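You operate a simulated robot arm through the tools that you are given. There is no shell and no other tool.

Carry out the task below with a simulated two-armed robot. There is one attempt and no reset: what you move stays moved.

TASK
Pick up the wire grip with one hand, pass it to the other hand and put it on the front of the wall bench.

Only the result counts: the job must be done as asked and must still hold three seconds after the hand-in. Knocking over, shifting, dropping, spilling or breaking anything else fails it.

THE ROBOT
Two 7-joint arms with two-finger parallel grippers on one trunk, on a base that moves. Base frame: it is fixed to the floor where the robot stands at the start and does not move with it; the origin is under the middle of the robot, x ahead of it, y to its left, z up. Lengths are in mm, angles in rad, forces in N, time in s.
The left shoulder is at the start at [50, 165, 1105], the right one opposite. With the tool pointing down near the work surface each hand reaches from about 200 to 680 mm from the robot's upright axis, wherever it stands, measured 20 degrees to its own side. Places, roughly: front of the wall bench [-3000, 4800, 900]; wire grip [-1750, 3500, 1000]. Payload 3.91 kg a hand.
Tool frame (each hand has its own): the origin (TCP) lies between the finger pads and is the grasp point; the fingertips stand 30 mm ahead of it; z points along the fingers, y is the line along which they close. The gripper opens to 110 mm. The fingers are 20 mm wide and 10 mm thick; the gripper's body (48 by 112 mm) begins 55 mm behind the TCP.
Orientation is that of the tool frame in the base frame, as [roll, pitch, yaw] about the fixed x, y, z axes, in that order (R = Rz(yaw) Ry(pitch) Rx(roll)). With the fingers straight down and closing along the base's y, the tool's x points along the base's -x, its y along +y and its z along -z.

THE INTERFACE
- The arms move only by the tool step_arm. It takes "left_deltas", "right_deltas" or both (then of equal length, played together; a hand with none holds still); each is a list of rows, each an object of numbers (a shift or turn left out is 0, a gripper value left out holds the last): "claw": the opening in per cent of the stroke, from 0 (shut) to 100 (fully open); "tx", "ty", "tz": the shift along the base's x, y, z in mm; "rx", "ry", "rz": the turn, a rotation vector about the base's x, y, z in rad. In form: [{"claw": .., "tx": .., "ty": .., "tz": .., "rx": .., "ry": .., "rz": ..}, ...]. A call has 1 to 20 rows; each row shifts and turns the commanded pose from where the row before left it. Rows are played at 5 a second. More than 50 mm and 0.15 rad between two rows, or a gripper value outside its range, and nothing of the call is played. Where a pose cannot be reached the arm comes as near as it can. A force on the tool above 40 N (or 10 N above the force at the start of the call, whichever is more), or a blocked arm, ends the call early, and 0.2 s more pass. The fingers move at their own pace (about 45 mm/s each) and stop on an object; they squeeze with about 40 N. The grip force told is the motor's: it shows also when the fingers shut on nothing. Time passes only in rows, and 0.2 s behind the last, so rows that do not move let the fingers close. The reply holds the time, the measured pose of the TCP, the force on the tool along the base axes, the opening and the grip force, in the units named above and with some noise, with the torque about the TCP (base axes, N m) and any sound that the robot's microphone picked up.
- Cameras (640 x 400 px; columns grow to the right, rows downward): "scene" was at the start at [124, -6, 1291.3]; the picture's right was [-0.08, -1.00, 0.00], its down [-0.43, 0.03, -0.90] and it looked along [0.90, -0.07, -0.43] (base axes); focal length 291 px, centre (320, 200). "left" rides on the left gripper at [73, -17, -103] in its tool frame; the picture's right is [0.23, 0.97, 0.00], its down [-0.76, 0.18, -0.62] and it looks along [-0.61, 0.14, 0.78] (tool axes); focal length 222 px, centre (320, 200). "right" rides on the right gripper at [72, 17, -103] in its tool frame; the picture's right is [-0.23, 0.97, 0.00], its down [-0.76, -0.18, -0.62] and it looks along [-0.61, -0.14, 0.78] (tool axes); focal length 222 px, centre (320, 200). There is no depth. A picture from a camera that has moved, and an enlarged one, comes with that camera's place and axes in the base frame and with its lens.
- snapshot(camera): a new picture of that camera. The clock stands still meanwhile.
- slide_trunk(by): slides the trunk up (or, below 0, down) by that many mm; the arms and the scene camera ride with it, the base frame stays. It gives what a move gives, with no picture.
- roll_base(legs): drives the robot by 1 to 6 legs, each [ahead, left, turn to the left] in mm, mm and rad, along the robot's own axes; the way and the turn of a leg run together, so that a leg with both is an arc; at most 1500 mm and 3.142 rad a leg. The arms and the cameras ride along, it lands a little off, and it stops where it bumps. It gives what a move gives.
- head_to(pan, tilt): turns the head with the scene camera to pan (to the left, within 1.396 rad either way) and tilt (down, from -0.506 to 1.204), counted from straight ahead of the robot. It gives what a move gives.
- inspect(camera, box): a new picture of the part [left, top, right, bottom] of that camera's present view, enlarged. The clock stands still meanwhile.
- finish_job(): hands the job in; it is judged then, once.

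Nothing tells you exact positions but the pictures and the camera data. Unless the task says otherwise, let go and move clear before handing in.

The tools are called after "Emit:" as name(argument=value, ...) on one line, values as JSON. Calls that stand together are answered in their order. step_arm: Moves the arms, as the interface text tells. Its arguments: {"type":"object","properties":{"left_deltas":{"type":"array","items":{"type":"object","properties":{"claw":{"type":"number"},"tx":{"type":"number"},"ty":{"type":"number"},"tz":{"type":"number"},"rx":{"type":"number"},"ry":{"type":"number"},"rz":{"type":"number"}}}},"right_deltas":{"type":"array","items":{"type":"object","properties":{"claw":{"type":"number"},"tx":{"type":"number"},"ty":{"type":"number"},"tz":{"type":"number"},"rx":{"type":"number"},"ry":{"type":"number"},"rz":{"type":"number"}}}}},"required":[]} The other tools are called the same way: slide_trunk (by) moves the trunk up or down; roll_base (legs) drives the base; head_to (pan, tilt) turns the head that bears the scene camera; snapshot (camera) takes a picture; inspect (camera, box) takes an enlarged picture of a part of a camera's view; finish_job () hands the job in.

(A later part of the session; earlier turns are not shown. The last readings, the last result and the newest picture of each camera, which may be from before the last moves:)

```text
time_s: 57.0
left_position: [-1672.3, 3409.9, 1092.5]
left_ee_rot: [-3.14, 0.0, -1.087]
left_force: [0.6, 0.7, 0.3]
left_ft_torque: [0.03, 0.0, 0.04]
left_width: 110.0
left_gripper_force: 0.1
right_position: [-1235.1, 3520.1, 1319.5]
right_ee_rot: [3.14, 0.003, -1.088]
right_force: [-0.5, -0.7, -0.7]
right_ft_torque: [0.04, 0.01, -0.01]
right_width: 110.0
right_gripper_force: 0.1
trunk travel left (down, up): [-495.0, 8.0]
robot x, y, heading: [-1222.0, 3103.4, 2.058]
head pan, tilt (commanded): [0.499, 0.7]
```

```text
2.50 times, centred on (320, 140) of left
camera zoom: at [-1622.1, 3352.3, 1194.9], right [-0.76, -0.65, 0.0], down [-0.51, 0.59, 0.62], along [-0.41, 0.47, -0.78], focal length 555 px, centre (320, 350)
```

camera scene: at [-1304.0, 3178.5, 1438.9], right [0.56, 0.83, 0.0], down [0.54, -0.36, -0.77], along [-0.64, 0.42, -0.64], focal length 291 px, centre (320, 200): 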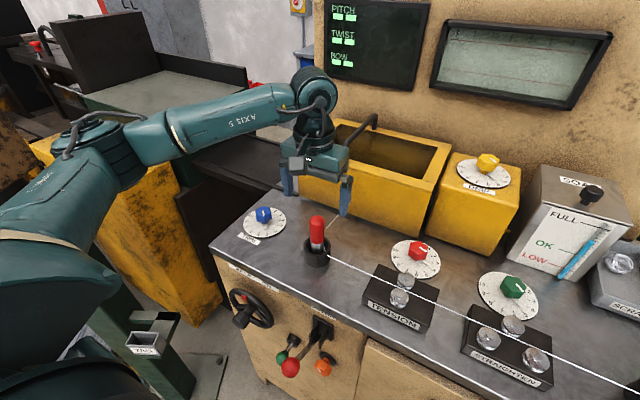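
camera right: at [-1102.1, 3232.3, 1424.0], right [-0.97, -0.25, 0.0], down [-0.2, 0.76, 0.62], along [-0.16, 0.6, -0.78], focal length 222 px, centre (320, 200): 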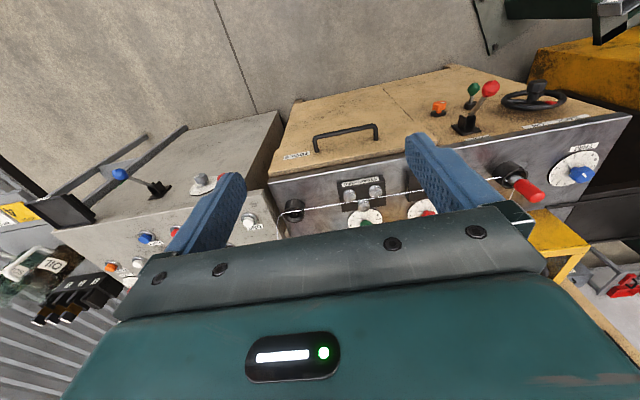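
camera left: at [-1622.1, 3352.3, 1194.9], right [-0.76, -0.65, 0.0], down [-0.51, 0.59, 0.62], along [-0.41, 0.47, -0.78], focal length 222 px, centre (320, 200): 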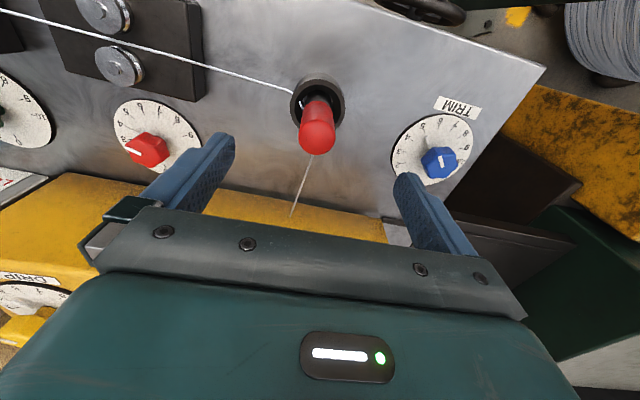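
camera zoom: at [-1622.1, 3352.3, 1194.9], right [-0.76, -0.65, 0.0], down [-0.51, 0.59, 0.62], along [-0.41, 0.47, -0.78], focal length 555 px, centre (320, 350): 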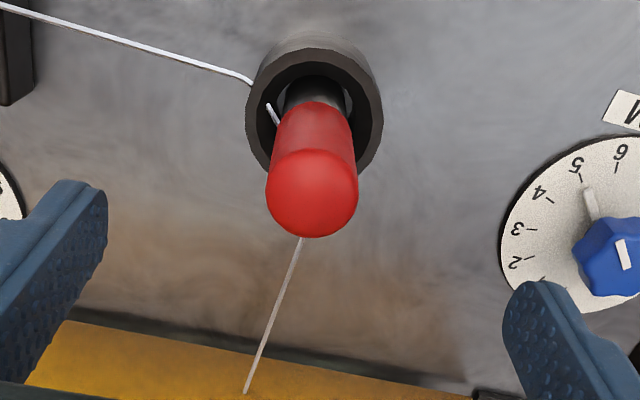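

The handle's centre is at (-1669, 3410.5), within 4 mm of the tool axis. I'll correct that and descend to z ≈ 988.

Emit:
step_arm(left_deltas=[{"tz": -35, "tx": 3, "ty": 0.5}, {"tz": -35}, {"tz": -34}, {}])

Emit:
snapshot(camera="left")

Emit:
inspect(camera="scene", box=[260, 140, 388, 270])

```text
time_s: 58.0
left_position: [-1668.7, 3411.3, 990.3]
left_ee_rot: [3.141, 0.0, -1.088]
left_force: [0.4, 0.2, 0.0]
left_ft_torque: [-0.01, 0.01, 0.04]
left_width: 110.2
left_gripper_force: 0.1
right_position: [-1234.6, 3522.4, 1320.2]
right_ee_rot: [-3.142, 0.002, -1.088]
right_force: [-0.5, 0.0, 0.0]
right_ft_torque: [-0.01, -0.02, 0.02]
right_width: 110.2
right_gripper_force: 0.0
trunk travel left (down, up): [-495.0, 8.0]
robot x, y, heading: [-1221.8, 3104.2, 2.053]
head pan, tilt (commanded): [0.499, 0.7]
```

```text
taken
camera left: at [-1618.9, 3354.3, 1092.8], right [-0.76, -0.65, 0.0], down [-0.51, 0.59, 0.62], along [-0.41, 0.47, -0.78], focal length 222 px, centre (320, 200)
```

left: 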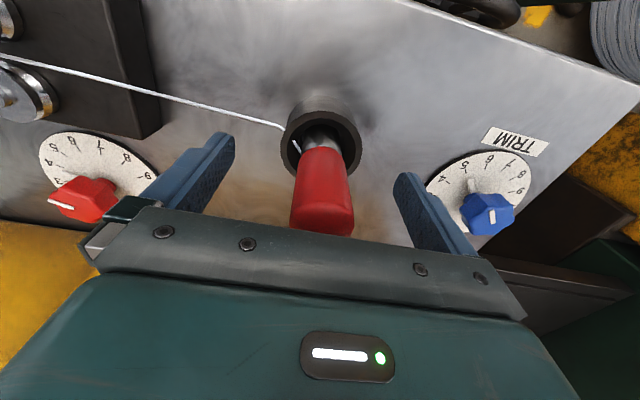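

```text
3.08 times, centred on (324, 205) of scene
camera zoom: at [-1304.1, 3178.5, 1438.9], right [0.56, 0.83, 0.0], down [0.54, -0.36, -0.77], along [-0.64, 0.42, -0.64], focal length 897 px, centre (308, 185)
```

zoom: 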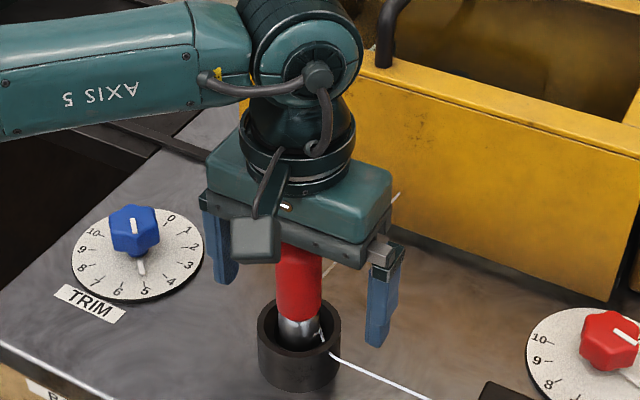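

The handle stands nicely between the open fingers. I'll close the left gripper on it.

Emit:
step_arm(left_deltas=[{"claw": 0}, {"claw": 0}, {"claw": 0}, {"claw": 0}, {"claw": 0}, {"claw": 0}, {"claw": 0}, {"claw": 0}])

Emit:
snapshot(camera="left")

```text
time_s: 59.8
left_position: [-1668.6, 3411.1, 989.7]
left_ee_rot: [-3.14, 0.001, -1.085]
left_force: [0.4, 0.6, 0.3]
left_ft_torque: [-0.06, 0.03, -0.01]
left_width: 31.4
left_gripper_force: 39.4
right_position: [-1235.3, 3522.4, 1320.9]
right_ee_rot: [3.141, 0.002, -1.087]
right_force: [0.5, -1.2, 0.8]
right_ft_torque: [-0.02, -0.03, -0.03]
right_width: 110.1
right_gripper_force: 0.0
trunk travel left (down, up): [-495.0, 8.0]
robot x, y, heading: [-1225.7, 3106.2, 2.055]
head pan, tilt (commanded): [0.499, 0.7]
```

```text
taken
camera left: at [-1618.9, 3354.5, 1093.0], right [-0.76, -0.65, 0.0], down [-0.51, 0.59, 0.62], along [-0.41, 0.47, -0.78], focal length 222 px, centre (320, 200)
```

left: 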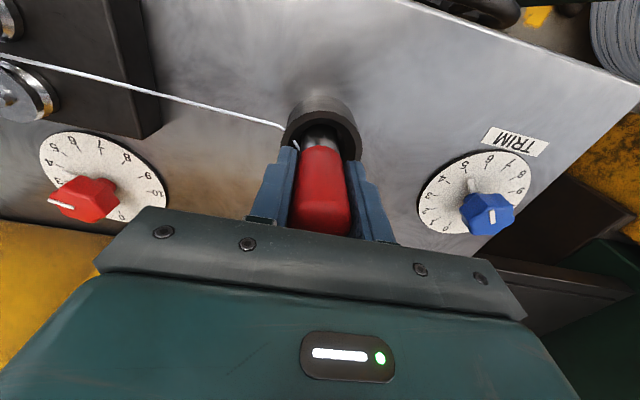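

The grip is held at 31.4 mm width with about 39 N. I'll lift it slowly and watch the force.

Emit:
step_arm(left_deltas=[{"tz": 8}, {"tz": 8}, {"tz": 8}, {"tz": 8}, {"tz": 8}, {}])

Emit:
inspect(camera="scene", box=[260, 140, 388, 270])

Emit:
snapshot(camera="left")

```text
time_s: 61.2
left_position: [-1668.4, 3412.0, 1027.0]
left_ee_rot: [3.141, 0.0, -1.086]
left_force: [-0.6, 0.7, -2.3]
left_ft_torque: [-0.02, -0.04, 0.01]
left_width: 31.2
left_gripper_force: 40.2
right_position: [-1235.0, 3521.9, 1319.6]
right_ee_rot: [3.141, 0.001, -1.086]
right_force: [1.3, 0.4, -0.2]
right_ft_torque: [0.0, 0.04, 0.01]
right_width: 110.2
right_gripper_force: 0.0
trunk travel left (down, up): [-495.0, 8.0]
robot x, y, heading: [-1225.3, 3103.1, 2.058]
head pan, tilt (commanded): [0.499, 0.7]
```

```text
3.08 times, centred on (324, 205) of scene
camera zoom: at [-1304.4, 3178.7, 1438.8], right [0.56, 0.83, 0.0], down [0.54, -0.36, -0.76], along [-0.64, 0.42, -0.64], focal length 897 px, centre (308, 185)
```

zoom: 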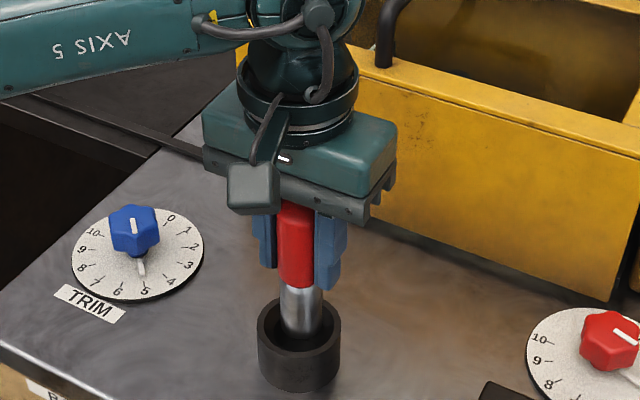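

```text
taken
camera left: at [-1617.6, 3354.2, 1130.1], right [-0.76, -0.65, 0.0], down [-0.51, 0.59, 0.62], along [-0.41, 0.47, -0.78], focal length 222 px, centre (320, 200)
```

left: 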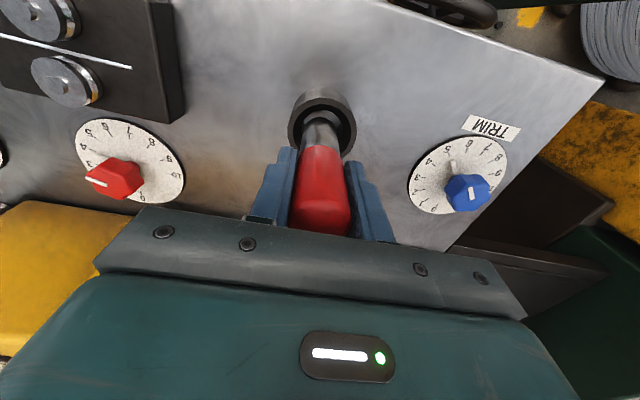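

The grip's metal stem is coming cleanly out of the socket, and the wire is no longer attached to it. I'll keep lifting.

Emit:
step_arm(left_deltas=[{"tz": 12}, {"tz": 12}, {"tz": 15}, {"tz": 20}, {"tz": 25}, {"tz": 30}, {"tz": 35}, {"tz": 35}, {}])

Emit:
snapshot(camera="scene")

Emit:
snapshot(camera="left")

```text
time_s: 63.2
left_position: [-1662.5, 3413.4, 1214.1]
left_ee_rot: [-3.141, 0.0, -1.087]
left_force: [0.0, -0.3, -1.2]
left_ft_torque: [0.0, -0.04, 0.01]
left_width: 31.1
left_gripper_force: 40.2
right_position: [-1235.3, 3521.8, 1318.3]
right_ee_rot: [3.141, 0.001, -1.086]
right_force: [0.6, 0.6, 0.8]
right_ft_torque: [0.01, -0.02, 0.03]
right_width: 109.9
right_gripper_force: 0.2
trunk travel left (down, up): [-495.0, 8.0]
robot x, y, heading: [-1223.9, 3101.5, 2.058]
head pan, tilt (commanded): [0.499, 0.7]
```

```text
taken
camera scene: at [-1304.7, 3178.8, 1438.8], right [0.56, 0.83, 0.0], down [0.54, -0.36, -0.76], along [-0.64, 0.42, -0.64], focal length 291 px, centre (320, 200)
```

scene: 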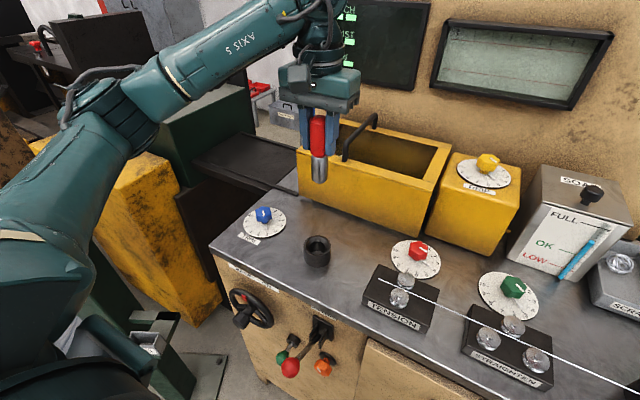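

```text
taken
camera left: at [-1612.8, 3355.5, 1317.6], right [-0.76, -0.65, 0.0], down [-0.51, 0.59, 0.62], along [-0.41, 0.47, -0.78], focal length 222 px, centre (320, 200)
```

left: 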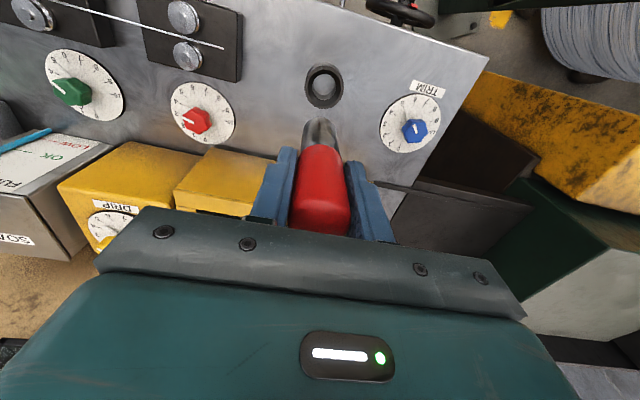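

The grip is out of its socket and in the left hand. I'll zoom in to see its full shape.

Emit:
inspect(camera="scene", box=[280, 90, 360, 190])

Emit:
inspect(camera="left", box=[272, 90, 368, 240])

```text
4.00 times, centred on (320, 140) of scene
camera zoom: at [-1304.7, 3178.8, 1438.8], right [0.56, 0.83, 0.0], down [0.54, -0.36, -0.76], along [-0.64, 0.42, -0.64], focal length 1166 px, centre (320, 440)
```

zoom: 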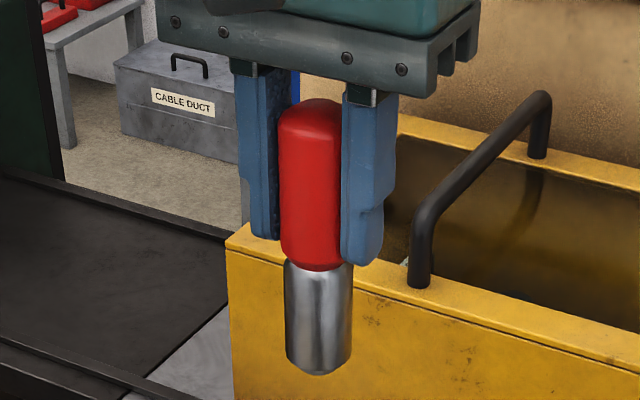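

```text
2.67 times, centred on (320, 165) of left
camera zoom: at [-1612.8, 3355.5, 1317.6], right [-0.76, -0.65, 0.0], down [-0.51, 0.59, 0.62], along [-0.41, 0.47, -0.78], focal length 592 px, centre (320, 293)
```

zoom: 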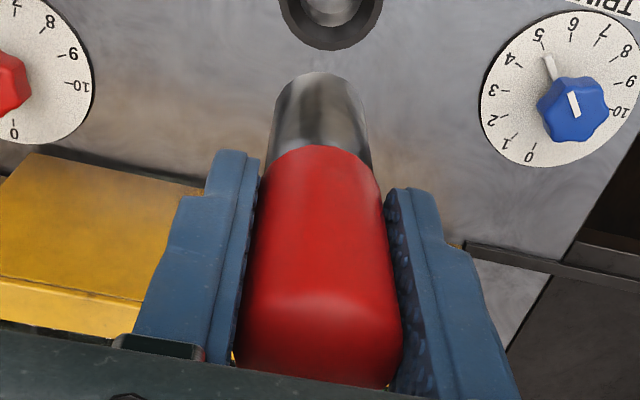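

The grip is a plain cylinder: red part about 68 mm and a metal stem about 55 mm, both roughly 31 mm thick. I'll back off into the open floor to do the handover there.

Emit:
roll_base(legs=[[-600, 0, 0]])

Emit:
head_to(pan=0.0, tilt=0.6)

Emit:
snapshot(camera="scene")

```text
time_s: 66.6
left_position: [-1388.3, 2891.6, 1214.3]
left_ee_rot: [-3.141, 0.002, -1.094]
left_force: [-0.6, -0.2, -1.9]
left_ft_torque: [0.02, 0.01, -0.03]
left_width: 31.1
left_gripper_force: 40.2
right_position: [-959.3, 2997.0, 1319.0]
right_ee_rot: [3.14, 0.002, -1.094]
right_force: [-0.1, -0.2, 0.1]
right_ft_torque: [-0.01, 0.0, -0.01]
right_width: 109.9
right_gripper_force: 0.0
trunk travel left (down, up): [-495.0, 8.0]
robot x, y, heading: [-952.8, 2580.5, 2.049]
head pan, tilt (commanded): [0.499, 0.7]
```

```text
time_s: 67.5
left_position: [-1388.2, 2892.1, 1213.6]
left_ee_rot: [3.14, 0.003, -1.092]
left_force: [0.1, -0.3, -1.4]
left_ft_torque: [0.02, -0.01, -0.01]
left_width: 31.1
left_gripper_force: 39.9
right_position: [-959.7, 2997.5, 1320.4]
right_ee_rot: [-3.141, 0.003, -1.096]
right_force: [0.2, 0.0, 0.7]
right_ft_torque: [0.01, -0.02, 0.02]
right_width: 109.8
right_gripper_force: 0.1
trunk travel left (down, up): [-495.0, 8.0]
robot x, y, heading: [-948.6, 2578.2, 2.043]
head pan, tilt (commanded): [0.0, 0.6]
```

```text
taken
camera scene: at [-1001.5, 2686.1, 1447.5], right [0.89, 0.46, 0.0], down [0.26, -0.5, -0.82], along [-0.38, 0.73, -0.57], focal length 291 px, centre (320, 200)
```

scene: 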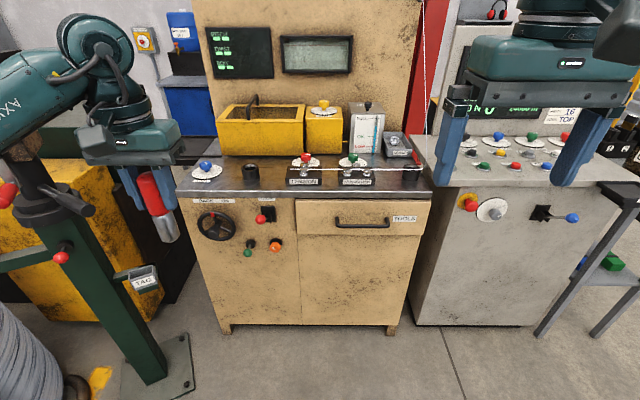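

I'm in open floor with the grip held at 479 mm ahead, 246 mm left, z 1214. Now I pitch the left hand so the fingers (and the grip) point straight ahead, watching for reach limits.

Emit:
step_arm(left_deltas=[{"rx": 0.1269, "ry": 0.0654}, {"rx": 0.1269, "ry": 0.0654}, {"rx": 0.1269, "ry": 0.0654}, {"rx": 0.1269, "ry": 0.0654}, {"rx": 0.1269, "ry": 0.0654}, {"rx": 0.1269, "ry": 0.0654}, {"rx": 0.1269, "ry": 0.0654}, {"rx": 0.1269, "ry": 0.0654}, {"rx": 0.1269, "ry": 0.0654}, {"rx": 0.1269, "ry": 0.0654}, {"rx": 0.1269, "ry": 0.0654}, {}])

Emit:
head_to(pan=0.3, tilt=0.6)

Emit:
snapshot(camera="scene")

```text
time_s: 70.1
left_position: [-1386.8, 2890.9, 1214.2]
left_ee_rot: [-3.135, 1.285, -1.09]
left_force: [-0.2, -0.4, 0.3]
left_ft_torque: [0.03, -0.01, 0.01]
left_width: 0.0
left_gripper_force: 37.2
left hand out of reach, approached as far as the arm can: row 10, 11
right_position: [-959.2, 2996.1, 1319.8]
right_ee_rot: [-3.141, 0.002, -1.093]
right_force: [-0.2, -0.3, 0.4]
right_ft_torque: [0.0, -0.01, 0.0]
right_width: 109.8
right_gripper_force: 0.0
trunk travel left (down, up): [-495.0, 8.0]
robot x, y, heading: [-949.5, 2580.0, 2.048]
head pan, tilt (commanded): [0.0, 0.6]
```

```text
time_s: 70.9
left_position: [-1387.2, 2890.9, 1214.8]
left_ee_rot: [-3.134, 1.284, -1.087]
left_force: [0.7, 0.5, 0.1]
left_ft_torque: [0.01, 0.01, 0.02]
left_width: 0.1
left_gripper_force: 37.6
right_position: [-958.9, 2997.3, 1320.1]
right_ee_rot: [-3.141, 0.002, -1.094]
right_force: [0.4, -0.1, -0.9]
right_ft_torque: [-0.02, -0.03, 0.0]
right_width: 109.6
right_gripper_force: 0.0
trunk travel left (down, up): [-495.0, 8.0]
robot x, y, heading: [-953.6, 2581.2, 2.049]
head pan, tilt (commanded): [0.3, 0.6]
```

```text
taken
camera scene: at [-1022.7, 2670.7, 1447.5], right [0.71, 0.7, 0.0], down [0.4, -0.4, -0.83], along [-0.58, 0.59, -0.56], focal length 291 px, centre (320, 200)
```

scene: 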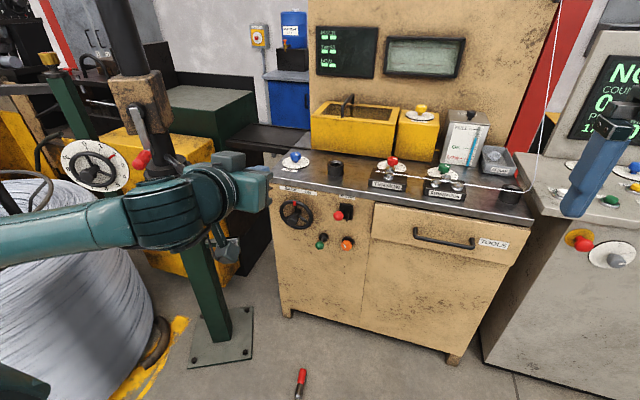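

The grip slipped out of the left hand during the turn: the fingers are shut on nothing and it lies on the floor ahead-left. I'll look at it closely before deciding how to pick it up again.

Emit:
head_to(pan=0.4, tilt=0.95)

Emit:
snapshot(camera="scene")

Emit:
snapshot(camera="left")

```text
time_s: 71.7
left_position: [-1388.4, 2891.0, 1214.4]
left_ee_rot: [-3.134, 1.285, -1.09]
left_force: [0.5, 0.1, -0.3]
left_ft_torque: [0.06, 0.04, -0.02]
left_width: 0.1
left_gripper_force: 37.7
right_position: [-959.6, 2997.2, 1319.5]
right_ee_rot: [-3.141, 0.0, -1.094]
right_force: [0.1, 0.6, 1.5]
right_ft_torque: [0.0, -0.01, 0.01]
right_width: 109.9
right_gripper_force: 0.0
trunk travel left (down, up): [-495.0, 8.0]
robot x, y, heading: [-949.1, 2583.7, 2.043]
head pan, tilt (commanded): [0.4, 0.949]
```

```text
taken
camera scene: at [-1016.7, 2654.2, 1419.1], right [0.64, 0.77, 0.0], down [0.62, -0.52, -0.58], along [-0.45, 0.37, -0.81], focal length 291 px, centre (320, 200)
```

scene: 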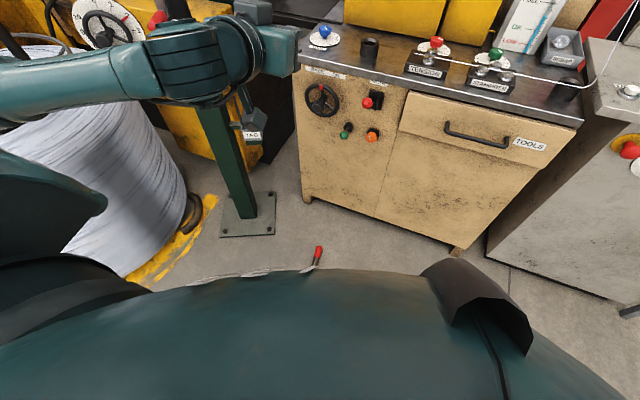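

```text
taken
camera left: at [-1316.1, 2791.9, 1174.4], right [-0.84, -0.5, -0.22], down [0.02, -0.42, 0.91], along [-0.55, 0.75, 0.36], focal length 222 px, centre (320, 200)
```

left: 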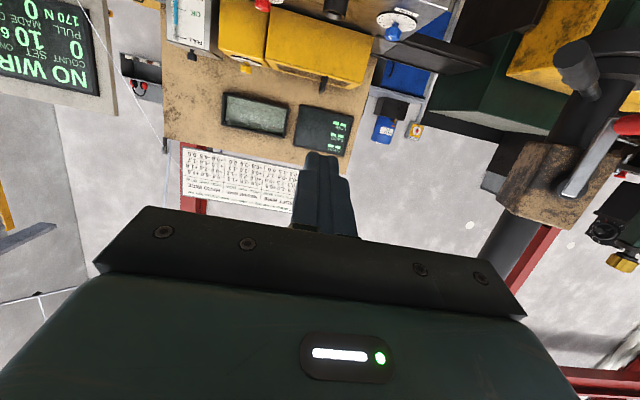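

The grip lies still on the floor near (-1540, 3057), between the post's base plate and the cabinet. Let me zoom in on it.

Emit:
inspect(camera="scene", box=[280, 220, 360, 290])

Emit:
head_to(pan=0.3, tilt=0.7)

Emit:
inspect(camera="scene", box=[260, 300, 380, 400])

```text
5.71 times, centred on (320, 255) of scene
camera zoom: at [-1016.7, 2654.2, 1419.1], right [0.64, 0.77, 0.0], down [0.62, -0.52, -0.58], along [-0.45, 0.37, -0.81], focal length 1665 px, centre (320, -114)
```

zoom: 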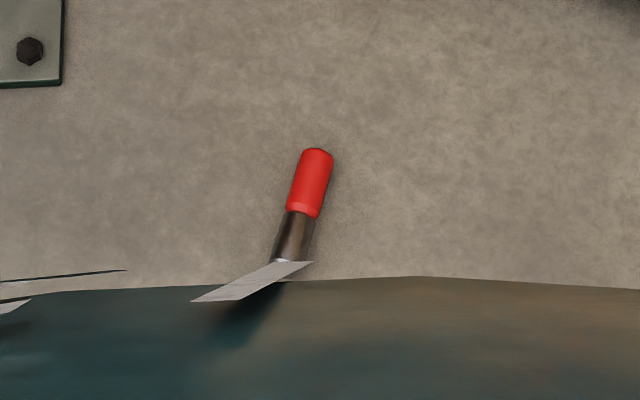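

```text
time_s: 72.5
left_position: [-1388.4, 2891.4, 1214.2]
left_ee_rot: [-3.137, 1.284, -1.089]
left_force: [0.4, 0.0, 0.2]
left_ft_torque: [0.0, 0.0, -0.01]
left_width: 0.2
left_gripper_force: 37.1
right_position: [-960.2, 2997.2, 1320.6]
right_ee_rot: [3.141, 0.001, -1.095]
right_force: [0.3, -0.3, -0.3]
right_ft_torque: [-0.03, -0.01, -0.02]
right_width: 110.0
right_gripper_force: 0.0
trunk travel left (down, up): [-495.0, 8.0]
robot x, y, heading: [-952.3, 2578.5, 2.045]
head pan, tilt (commanded): [0.3, 0.7]
```

```text
4.00 times, centred on (320, 350) of scene
camera zoom: at [-1020.4, 2668.2, 1438.8], right [0.71, 0.7, 0.0], down [0.45, -0.46, -0.76], along [-0.54, 0.55, -0.64], focal length 1166 px, centre (320, -400)
```

zoom: 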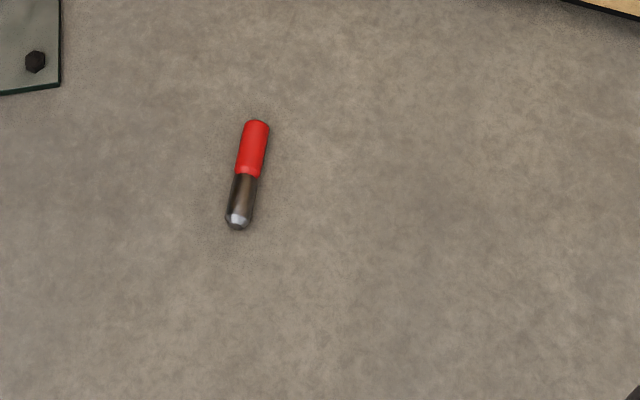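

The grip lies intact on the floor, centre about (-1534, 3066), its red end pointing away from me. I'll rehearse a safer handover with empty hands first: left hand back to pointing down, then both hands rolled 45° inward.

Emit:
step_arm(left_deltas=[{"rx": -0.1269, "ry": -0.0654, "claw": 100}, {"rx": -0.1269, "ry": -0.0654}, {"rx": -0.1269, "ry": -0.0654}, {"rx": -0.1269, "ry": -0.0654}, {"rx": -0.1269, "ry": -0.0654}, {"rx": -0.1269, "ry": -0.0654}, {"rx": -0.1269, "ry": -0.0654}, {"rx": -0.1269, "ry": -0.0654}, {"rx": -0.1269, "ry": -0.0654}, {}])

```text
time_s: 74.7
left_position: [-1387.2, 2892.3, 1213.2]
left_ee_rot: [-3.14, -0.003, -1.094]
left_force: [0.8, -0.1, -0.5]
left_ft_torque: [0.03, 0.02, 0.0]
left_width: 109.8
left_gripper_force: 0.1
right_position: [-960.2, 2996.8, 1319.2]
right_ee_rot: [3.141, 0.002, -1.095]
right_force: [1.1, 0.3, 0.7]
right_ft_torque: [-0.01, -0.04, -0.01]
right_width: 110.2
right_gripper_force: 0.1
trunk travel left (down, up): [-495.0, 8.0]
robot x, y, heading: [-953.5, 2574.8, 2.044]
head pan, tilt (commanded): [0.3, 0.7]
```

The left hand is back pointing down and open. Now I rehearse the handover pose with both hands empty: rolled 45° inward, near 420/480 mm ahead.

Emit:
step_arm(left_deltas=[{"tx": 19.6, "ty": 1.8, "tz": -6.6, "rx": 0.045, "ry": -0.0872}, {"tx": 19.6, "ty": 1.8, "tz": -6.6, "rx": 0.045, "ry": -0.0872}, {"tx": 19.6, "ty": 1.8, "tz": -6.6, "rx": 0.045, "ry": -0.0872}, {"tx": 19.6, "ty": 1.8, "tz": -6.6, "rx": 0.045, "ry": -0.0872}, {"tx": 19.6, "ty": 1.8, "tz": -6.6, "rx": 0.045, "ry": -0.0872}, {"tx": 19.6, "ty": 1.8, "tz": -6.6, "rx": 0.045, "ry": -0.0872}, {"tx": 19.6, "ty": 1.8, "tz": -6.6, "rx": 0.045, "ry": -0.0872}, {"tx": 19.6, "ty": 1.8, "tz": -6.6, "rx": 0.045, "ry": -0.0872}, {}], right_deltas=[{"tx": -12.95, "ty": 7.95, "tz": -19.9, "rx": -0.045, "ry": 0.0872}, {"tx": -12.95, "ty": 7.95, "tz": -19.9, "rx": -0.045, "ry": 0.0872}, {"tx": -12.95, "ty": 7.95, "tz": -19.9, "rx": -0.045, "ry": 0.0872}, {"tx": -12.95, "ty": 7.95, "tz": -19.9, "rx": -0.045, "ry": 0.0872}, {"tx": -12.95, "ty": 7.95, "tz": -19.9, "rx": -0.045, "ry": 0.0872}, {"tx": -12.95, "ty": 7.95, "tz": -19.9, "rx": -0.045, "ry": 0.0872}, {"tx": -12.95, "ty": 7.95, "tz": -19.9, "rx": -0.045, "ry": 0.0872}, {"tx": -12.95, "ty": 7.95, "tz": -19.9, "rx": -0.045, "ry": 0.0872}, {}])

Emit:
head_to(pan=0.0, tilt=0.7)

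Emit:
snapshot(camera="scene")

```text
time_s: 76.7
left_position: [-1231.0, 2905.7, 1160.6]
left_ee_rot: [-2.353, -0.002, -1.094]
left_force: [-0.3, 0.4, -0.3]
left_ft_torque: [0.0, -0.01, -0.01]
left_width: 110.0
left_gripper_force: 0.2
right_position: [-1062.5, 3061.6, 1159.9]
right_ee_rot: [2.356, 0.001, -1.097]
right_force: [0.2, -0.4, -0.5]
right_ft_torque: [-0.02, 0.03, -0.03]
right_width: 110.0
right_gripper_force: 0.0
trunk travel left (down, up): [-495.0, 8.0]
robot x, y, heading: [-949.9, 2582.5, 2.049]
head pan, tilt (commanded): [0.3, 0.7]
```

```text
time_s: 77.5
left_position: [-1230.9, 2905.6, 1159.8]
left_ee_rot: [-2.353, -0.002, -1.094]
left_force: [0.5, -0.4, -0.5]
left_ft_torque: [-0.04, 0.01, -0.01]
left_width: 110.1
left_gripper_force: 0.1
right_position: [-1062.8, 3062.4, 1160.3]
right_ee_rot: [2.354, -0.001, -1.093]
right_force: [-1.1, -0.6, -0.4]
right_ft_torque: [-0.01, 0.0, 0.0]
right_width: 110.3
right_gripper_force: 0.1
trunk travel left (down, up): [-495.0, 8.0]
robot x, y, heading: [-951.7, 2581.6, 2.048]
head pan, tilt (commanded): [0.0, 0.7]
```

```text
taken
camera scene: at [-999.8, 2683.0, 1438.9], right [0.89, 0.46, 0.0], down [0.3, -0.57, -0.76], along [-0.35, 0.68, -0.64], focal length 291 px, centre (320, 200)
```

scene: 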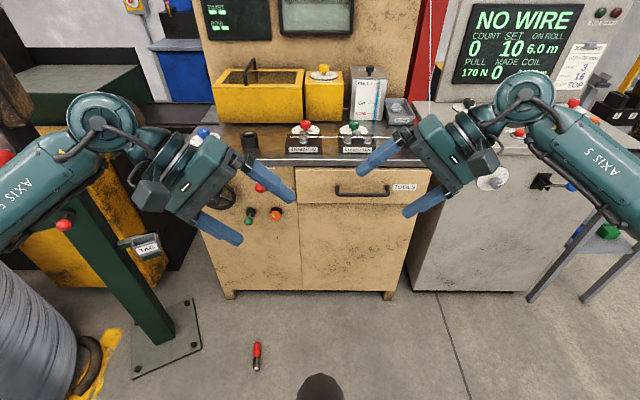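

Both hands reach the 45° inward poses easily. I'll bring them together to the actual meeting line (with a 60 mm fore-aft offset) to confirm reach and clearance.

Emit:
step_arm(left_deltas=[{"claw": 60, "tx": 15.8, "ty": 8.2}, {"tx": 15.8, "ty": 8.2}, {"tx": 15.8, "ty": 8.2}, {"tx": 15.8, "ty": 8.2}, {"tx": 15.8, "ty": 8.2}, {}], right_deltas=[{"claw": 60, "tx": -19.4, "ty": -10}, {"tx": -19.4, "ty": -10}, {"tx": -19.4, "ty": -10}, {"tx": -19.4, "ty": -10}, {"tx": -19.4, "ty": -10}, {}])

Emit:
snapshot(camera="scene")

Emit:
snapshot(camera="right")

```text
time_s: 78.9
left_position: [-1152.3, 2947.8, 1160.9]
left_ee_rot: [-2.356, -0.003, -1.093]
left_force: [0.1, -0.2, 0.6]
left_ft_torque: [0.02, -0.01, -0.04]
left_width: 65.6
left_gripper_force: 0.0
right_position: [-1158.2, 3014.2, 1158.5]
right_ee_rot: [2.354, 0.001, -1.096]
right_force: [-0.4, -0.7, -0.1]
right_ft_torque: [0.0, 0.01, 0.0]
right_width: 66.2
right_gripper_force: 0.1
trunk travel left (down, up): [-495.0, 8.0]
robot x, y, heading: [-947.4, 2578.8, 2.048]
head pan, tilt (commanded): [0.0, 0.7]
```

```text
taken
camera scene: at [-999.7, 2682.9, 1438.9], right [0.89, 0.46, 0.0], down [0.3, -0.57, -0.77], along [-0.35, 0.68, -0.64], focal length 291 px, centre (320, 200)
```

scene: 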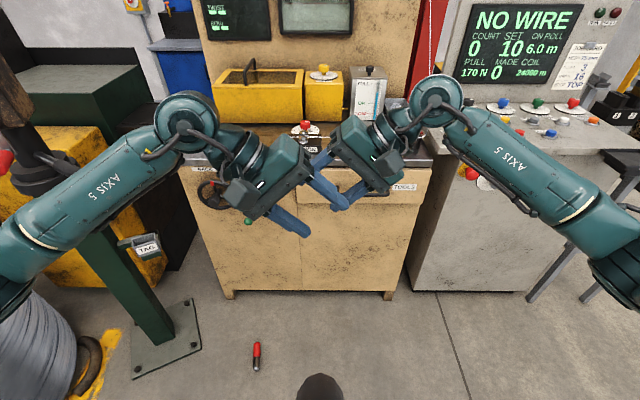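

```text
taken
camera right: at [-1070.6, 2976.9, 1244.2], right [-0.72, -0.11, 0.69], down [0.16, 0.94, 0.32], along [-0.68, 0.33, -0.65], focal length 222 px, centre (320, 200)
```

right: 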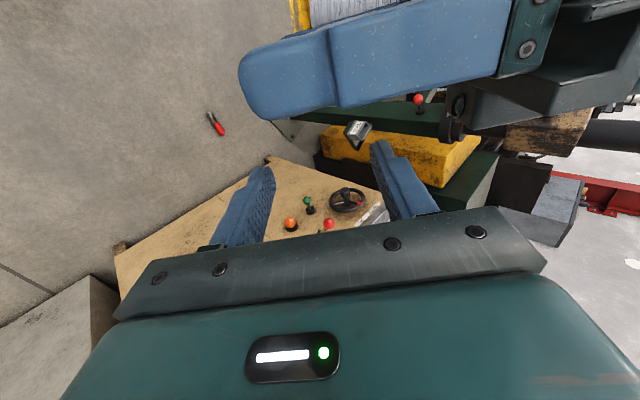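

The handover pose is reachable with both hands. I'll separate them again and bring both back to pointing down.

Emit:
step_arm(left_deltas=[{"tx": -23.1, "ty": -11.9}, {"tx": -23.1, "ty": -11.9}, {"tx": -23.1, "ty": -11.9}, {"tx": -12.5, "ty": -23.4, "rx": -0.0601, "ry": 0.1164}, {"tx": -12.5, "ty": -23.4, "rx": -0.0601, "ry": 0.1164}, {"tx": -12.5, "ty": -23.4, "rx": -0.0601, "ry": 0.1164}, {"tx": -12.5, "ty": -23.4, "rx": -0.0601, "ry": 0.1164}, {"tx": -12.5, "ty": -23.4, "rx": -0.0601, "ry": 0.1164}, {"tx": -12.5, "ty": -23.4, "rx": -0.0601, "ry": 0.1164, "claw": 100}, {}], right_deltas=[{"tx": 23.1, "ty": 11.9}, {"tx": 23.1, "ty": 11.9}, {"tx": 23.1, "ty": 11.9}, {"tx": 21.4, "ty": -8.7, "tz": 26.7, "rx": 0.0601, "ry": -0.1164}, {"tx": 21.4, "ty": -8.7, "tz": 26.7, "rx": 0.0601, "ry": -0.1164}, {"tx": 21.4, "ty": -8.7, "tz": 26.7, "rx": 0.0601, "ry": -0.1164}, {"tx": 21.4, "ty": -8.7, "tz": 26.7, "rx": 0.0601, "ry": -0.1164}, {"tx": 21.4, "ty": -8.7, "tz": 26.7, "rx": 0.0601, "ry": -0.1164}, {"tx": 21.4, "ty": -8.7, "tz": 26.7, "rx": 0.0601, "ry": -0.1164, "claw": 100}, {}])

```text
time_s: 81.1
left_position: [-1298.3, 2771.2, 1164.5]
left_ee_rot: [3.14, -0.003, -1.094]
left_force: [0.0, 1.1, -0.8]
left_ft_torque: [-0.02, 0.02, 0.04]
left_width: 110.2
left_gripper_force: 0.0
right_position: [-961.9, 2996.5, 1320.9]
right_ee_rot: [-3.141, -0.001, -1.097]
right_force: [0.5, -0.6, -0.4]
right_ft_torque: [-0.03, -0.02, 0.04]
right_width: 109.9
right_gripper_force: 0.1
trunk travel left (down, up): [-495.0, 8.0]
robot x, y, heading: [-950.6, 2581.3, 2.048]
head pan, tilt (commanded): [0.0, 0.7]
```

Both hands are pointing down again. Next I lower the trunk nearly all the way and then try lowering the left hand towards the floor in free space, to learn its low reach.

Emit:
slide_trunk(by=-490)

Emit:
step_arm(left_deltas=[{"tz": -40}, {"tz": -40}, {"tz": -40}, {"tz": -40}, {"tz": -40}, {"tz": -40}, {"tz": -40}, {"tz": -40}, {"tz": -40}, {"tz": -40}, {"tz": -40}, {"tz": -40}, {}])

Emit:
snapshot(camera="scene")

Emit:
snapshot(camera="left")

```text
refused: -490 is not a number from -400 to 400
```

```text
time_s: 83.9
left_position: [-1292.8, 2770.4, 679.0]
left_ee_rot: [-3.14, -0.001, -1.092]
left_force: [-0.3, -0.3, 0.2]
left_ft_torque: [0.02, 0.0, -0.02]
left_width: 110.1
left_gripper_force: 0.0
right_position: [-962.4, 2995.3, 1320.8]
right_ee_rot: [3.141, 0.002, -1.094]
right_force: [0.0, -0.2, 0.2]
right_ft_torque: [0.02, 0.01, 0.01]
right_width: 110.0
right_gripper_force: 0.0
trunk travel left (down, up): [-495.0, 8.0]
robot x, y, heading: [-953.2, 2580.2, 2.048]
head pan, tilt (commanded): [0.0, 0.7]
```

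```text
taken
camera scene: at [-999.7, 2682.9, 1438.9], right [0.89, 0.46, 0.0], down [0.3, -0.57, -0.77], along [-0.35, 0.68, -0.64], focal length 291 px, centre (320, 200)
```

scene: 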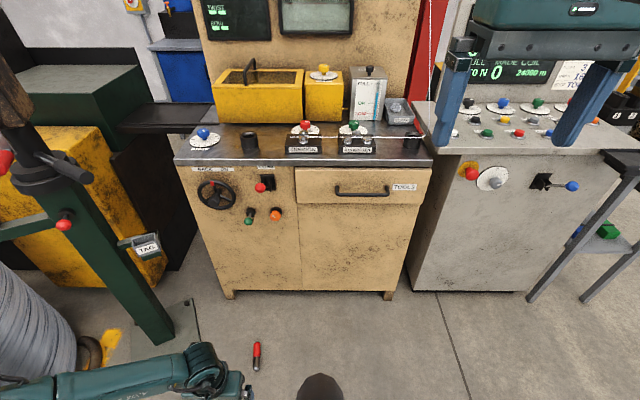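

```text
taken
camera left: at [-1243.6, 2712.3, 782.4], right [-0.76, -0.65, 0.0], down [-0.51, 0.59, 0.62], along [-0.4, 0.47, -0.78], focal length 222 px, centre (320, 200)
```

left: 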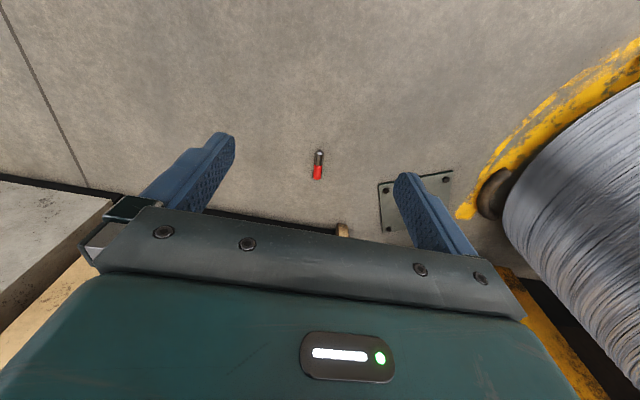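

The left hand came down 480 mm without reaching a limit; the trunk slide was refused for being over 400 mm. I'll lower the trunk in two steps; the left hand will end near z 190.

Emit:
slide_trunk(by=-390)

Emit:
slide_trunk(by=-100)

Emit:
snapshot(camera="left")

Emit:
snapshot(camera="scene")

```text
time_s: 87.6
left_position: [-1292.8, 2771.0, 289.0]
left_ee_rot: [-3.139, -0.001, -1.093]
left_force: [0.7, 0.4, -0.3]
left_ft_torque: [0.02, -0.01, -0.02]
left_width: 110.1
left_gripper_force: 0.0
right_position: [-963.0, 2995.7, 930.6]
right_ee_rot: [-3.141, -0.001, -1.095]
right_force: [0.4, -0.4, -0.3]
right_ft_torque: [0.02, 0.0, 0.0]
right_width: 110.2
right_gripper_force: 0.1
trunk travel left (down, up): [-105.0, 398.0]
robot x, y, heading: [-952.4, 2581.1, 2.047]
head pan, tilt (commanded): [0.0, 0.7]
```

```text
time_s: 89.0
left_position: [-1294.7, 2768.8, 189.0]
left_ee_rot: [-3.139, 0.0, -1.093]
left_force: [-0.3, -0.5, 0.2]
left_ft_torque: [-0.03, 0.01, -0.05]
left_width: 109.9
left_gripper_force: 0.0
right_position: [-962.3, 2996.7, 832.3]
right_ee_rot: [-3.142, 0.001, -1.095]
right_force: [0.3, 0.5, -0.4]
right_ft_torque: [0.01, 0.0, -0.02]
right_width: 110.1
right_gripper_force: 0.1
trunk travel left (down, up): [-5.0, 498.0]
robot x, y, heading: [-945.7, 2583.6, 2.047]
head pan, tilt (commanded): [0.0, 0.7]
```

```text
taken
camera left: at [-1243.8, 2712.6, 292.9], right [-0.76, -0.65, 0.0], down [-0.51, 0.59, 0.62], along [-0.4, 0.47, -0.78], focal length 222 px, centre (320, 200)
```

left: 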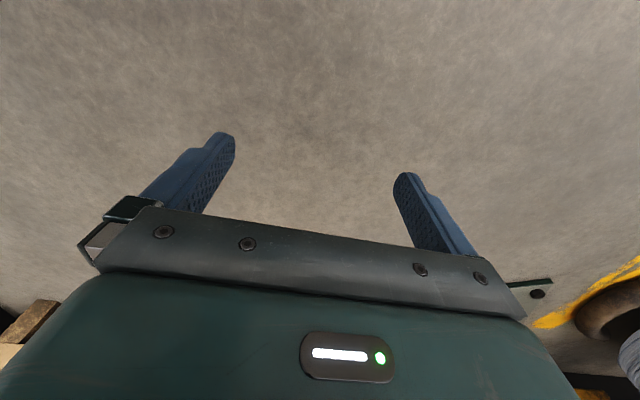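

```text
taken
camera scene: at [-999.8, 2683.0, 948.9], right [0.89, 0.46, 0.0], down [0.3, -0.57, -0.77], along [-0.35, 0.68, -0.64], focal length 291 px, centre (320, 200)
```

scene: 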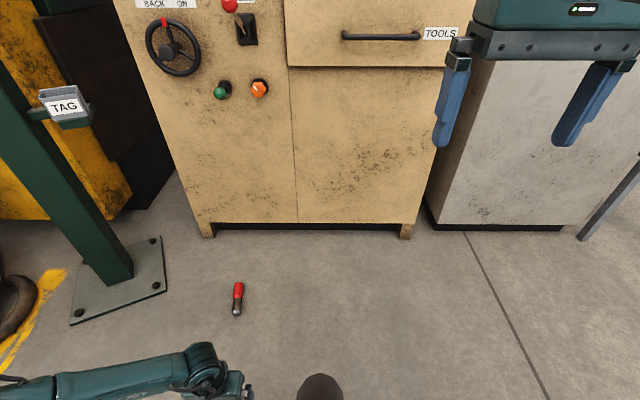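

The left hand hovers at z 189 with the grip about 370 mm ahead of it. I'll zoom on the grip in the scene camera to get its floor position precisely.

Emit:
inspect(camera="scene", box=[190, 265, 286, 325])

```text
6.67 times, centred on (238, 295) of scene
camera zoom: at [-999.8, 2683.0, 948.9], right [0.89, 0.46, 0.0], down [0.3, -0.57, -0.77], along [-0.35, 0.68, -0.64], focal length 1943 px, centre (867, -433)
```

zoom: 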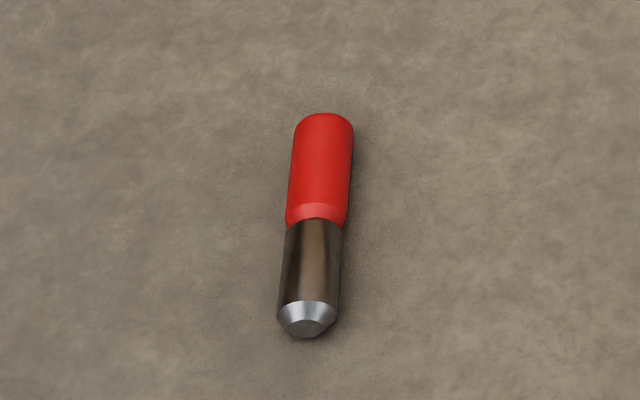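

The grip's centre is at about (-1522, 3052), axis 0.135 rad left of my heading, red end away. I'll drive so that it comes under the left hand: ahead 380 and left 40.

Emit:
roll_base(legs=[[380, 40, 0]])

Emit:
snapshot(camera="left")

Emit:
head_to(pan=0.6, tilt=0.9)

Emit:
snapshot(camera="scene")

```text
time_s: 91.4
left_position: [-1499.5, 3092.7, 189.3]
left_ee_rot: [-3.139, -0.003, -1.097]
left_force: [-0.4, 0.1, -1.1]
left_ft_torque: [0.02, -0.04, 0.03]
left_width: 110.1
left_gripper_force: 0.2
right_position: [-1169.9, 3317.3, 829.7]
right_ee_rot: [3.141, 0.003, -1.099]
right_force: [-0.5, -0.2, 1.7]
right_ft_torque: [-0.02, 0.03, 0.01]
right_width: 109.8
right_gripper_force: 0.0
trunk travel left (down, up): [-5.0, 498.0]
robot x, y, heading: [-1159.7, 2900.0, 2.043]
head pan, tilt (commanded): [0.0, 0.7]
```

```text
taken
camera left: at [-1451.2, 3034.9, 292.9], right [-0.76, -0.65, 0.0], down [-0.51, 0.6, 0.62], along [-0.4, 0.48, -0.78], focal length 222 px, centre (320, 200)
```

left: 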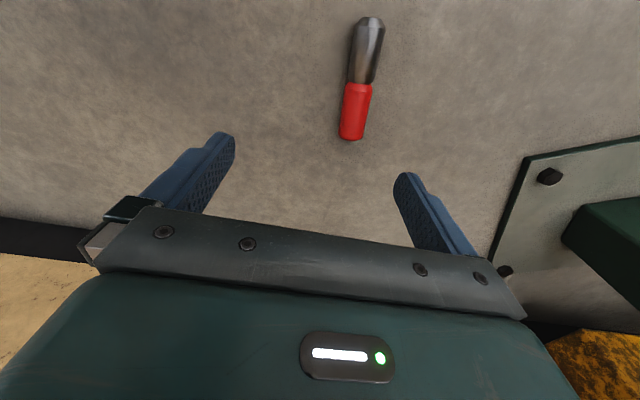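

```text
time_s: 92.4
left_position: [-1501.3, 3092.8, 189.7]
left_ee_rot: [-3.14, 0.0, -1.097]
left_force: [-0.6, 0.3, -0.6]
left_ft_torque: [0.0, 0.01, 0.0]
left_width: 110.0
left_gripper_force: 0.1
right_position: [-1168.5, 3317.9, 830.7]
right_ee_rot: [-3.14, 0.002, -1.099]
right_force: [-0.5, 0.1, -0.7]
right_ft_torque: [0.01, 0.0, 0.01]
right_width: 110.1
right_gripper_force: 0.0
trunk travel left (down, up): [-5.0, 498.0]
robot x, y, heading: [-1160.1, 2901.7, 2.046]
head pan, tilt (commanded): [0.6, 0.901]
```

```text
taken
camera scene: at [-1235.1, 2964.7, 932.7], right [0.48, 0.88, 0.0], down [0.69, -0.38, -0.62], along [-0.55, 0.3, -0.78], focal length 291 px, centre (320, 200)
```

scene: 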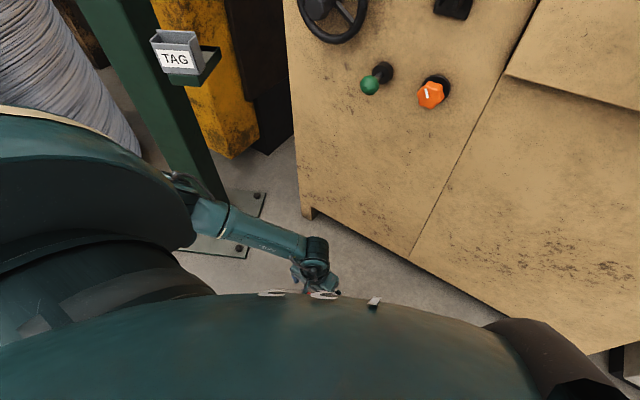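

The hand camera confirms the grip's centre near (-1521, 3050), axis angle about 2.19 rad. I'll align the left hand over the red part near the middle, turn it 0.146 rad, and go down to z ≈ 100.

Emit:
step_arm(left_deltas=[{"tx": -15, "ty": -15, "rz": 0.0732}, {"tx": -15, "ty": -15, "rz": 0.0732}, {"tz": -30}, {"tz": -30}, {"tz": -30}, {}])

Emit:
snapshot(camera="left")

```text
time_s: 93.8
left_position: [-1529.8, 3061.6, 97.4]
left_ee_rot: [-3.139, -0.003, -0.952]
left_force: [-0.5, 0.3, 0.4]
left_ft_torque: [0.0, 0.01, 0.03]
left_width: 109.9
left_gripper_force: 0.2
right_position: [-1168.2, 3316.5, 830.7]
right_ee_rot: [3.14, 0.002, -1.099]
right_force: [-0.1, 0.8, -0.2]
right_ft_torque: [0.03, -0.06, -0.02]
right_width: 109.9
right_gripper_force: 0.1
trunk travel left (down, up): [-5.0, 498.0]
robot x, y, heading: [-1159.4, 2905.3, 2.039]
head pan, tilt (commanded): [0.6, 0.901]
```

```text
taken
camera left: at [-1472.5, 3012.0, 200.6], right [-0.66, -0.75, 0.0], down [-0.59, 0.52, 0.62], along [-0.47, 0.41, -0.78], focal length 222 px, centre (320, 200)
```

left: 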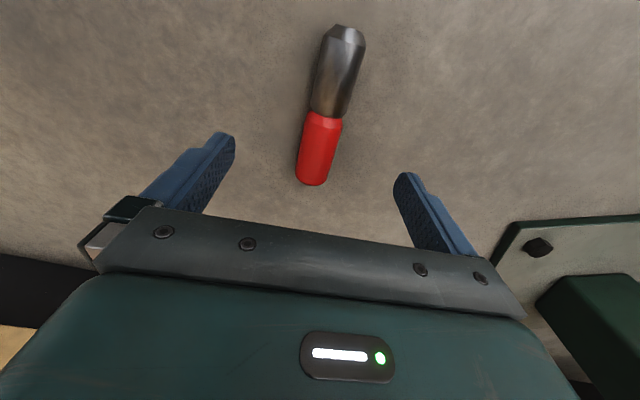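

The red part now lies right between the fingers, aligned within a few mm. I'll descend to z ≈ 35, so that the fingertips stay just above the floor.

Emit:
step_arm(left_deltas=[{"tz": -25}, {"tz": -20}, {"tz": -15}, {}])

Emit:
snapshot(camera="left")

```text
time_s: 94.8
left_position: [-1530.2, 3063.3, 45.9]
left_ee_rot: [-3.14, 0.0, -0.952]
left_force: [-0.1, -0.7, 0.6]
left_ft_torque: [0.02, 0.03, 0.01]
left_width: 110.0
left_gripper_force: 0.0
left hand out of reach, approached as far as the arm can: row 3
right_position: [-1168.4, 3316.6, 830.0]
right_ee_rot: [3.141, 0.002, -1.1]
right_force: [-0.6, -0.4, -0.6]
right_ft_torque: [0.01, -0.04, 0.01]
right_width: 110.0
right_gripper_force: 0.1
trunk travel left (down, up): [-5.0, 498.0]
robot x, y, heading: [-1153.6, 2900.0, 2.037]
head pan, tilt (commanded): [0.6, 0.901]
```

```text
taken
camera left: at [-1472.7, 3013.4, 150.1], right [-0.66, -0.75, 0.0], down [-0.59, 0.52, 0.62], along [-0.47, 0.41, -0.78], focal length 222 px, centre (320, 200)
```

left: 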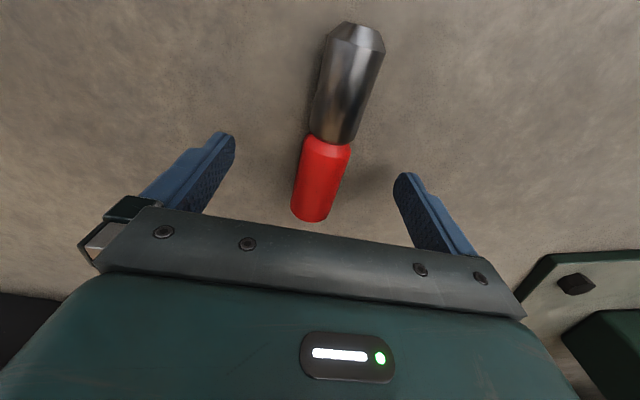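

The arm runs out of reach at z ≈ 46, about 11 mm short. I'll raise the hand, drive the base a little closer (50 ahead, 20 left) and lower the trunk the last 5 mm.

Emit:
step_arm(left_deltas=[{"tz": 30}, {"tz": 30}, {"tz": 30}, {}])

Emit:
roll_base(legs=[[50, 20, 0]])

Emit:
slide_trunk(by=-4)

Emit:
snapshot(camera="left")

```text
time_s: 95.8
left_position: [-1531.6, 3061.6, 135.1]
left_ee_rot: [3.141, -0.002, -0.952]
left_force: [0.7, -0.7, -0.4]
left_ft_torque: [0.01, -0.02, 0.01]
left_width: 109.8
left_gripper_force: 0.0
right_position: [-1168.9, 3316.5, 830.7]
right_ee_rot: [3.141, 0.002, -1.101]
right_force: [-0.1, -0.3, 0.4]
right_ft_torque: [0.02, 0.01, -0.02]
right_width: 110.1
right_gripper_force: 0.1
trunk travel left (down, up): [-5.0, 498.0]
robot x, y, heading: [-1156.9, 2901.6, 2.041]
head pan, tilt (commanded): [0.6, 0.901]
```

```text
time_s: 96.7
left_position: [-1571.2, 3096.7, 137.0]
left_ee_rot: [-3.14, -0.002, -0.95]
left_force: [-0.6, -0.1, 0.4]
left_ft_torque: [0.02, 0.03, -0.02]
left_width: 109.9
left_gripper_force: 0.0
right_position: [-1208.6, 3351.3, 829.9]
right_ee_rot: [-3.141, 0.001, -1.1]
right_force: [0.6, 0.1, -0.1]
right_ft_torque: [-0.01, -0.03, -0.04]
right_width: 109.8
right_gripper_force: 0.1
trunk travel left (down, up): [-5.0, 498.0]
robot x, y, heading: [-1201.4, 2937.1, 2.039]
head pan, tilt (commanded): [0.6, 0.901]
```

```text
time_s: 97.3
left_position: [-1570.6, 3098.4, 130.8]
left_ee_rot: [-3.14, -0.002, -0.95]
left_force: [0.1, -0.2, 0.0]
left_ft_torque: [0.0, 0.01, 0.01]
left_width: 110.2
left_gripper_force: 0.1
right_position: [-1209.4, 3352.5, 827.4]
right_ee_rot: [3.141, 0.002, -1.1]
right_force: [0.4, -0.6, 0.2]
right_ft_torque: [-0.01, 0.0, 0.01]
right_width: 110.0
right_gripper_force: 0.0
trunk travel left (down, up): [-1.0, 502.0]
robot x, y, heading: [-1201.6, 2935.7, 2.038]
head pan, tilt (commanded): [0.6, 0.901]
```

```text
taken
camera left: at [-1514.6, 3047.1, 235.0], right [-0.66, -0.75, 0.0], down [-0.59, 0.52, 0.62], along [-0.47, 0.41, -0.78], focal length 222 px, centre (320, 200)
```

left: 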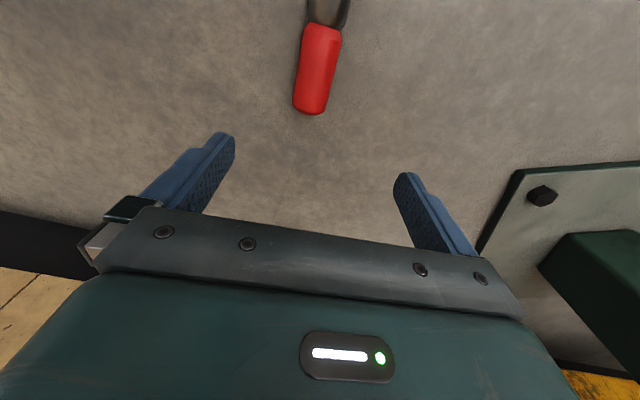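

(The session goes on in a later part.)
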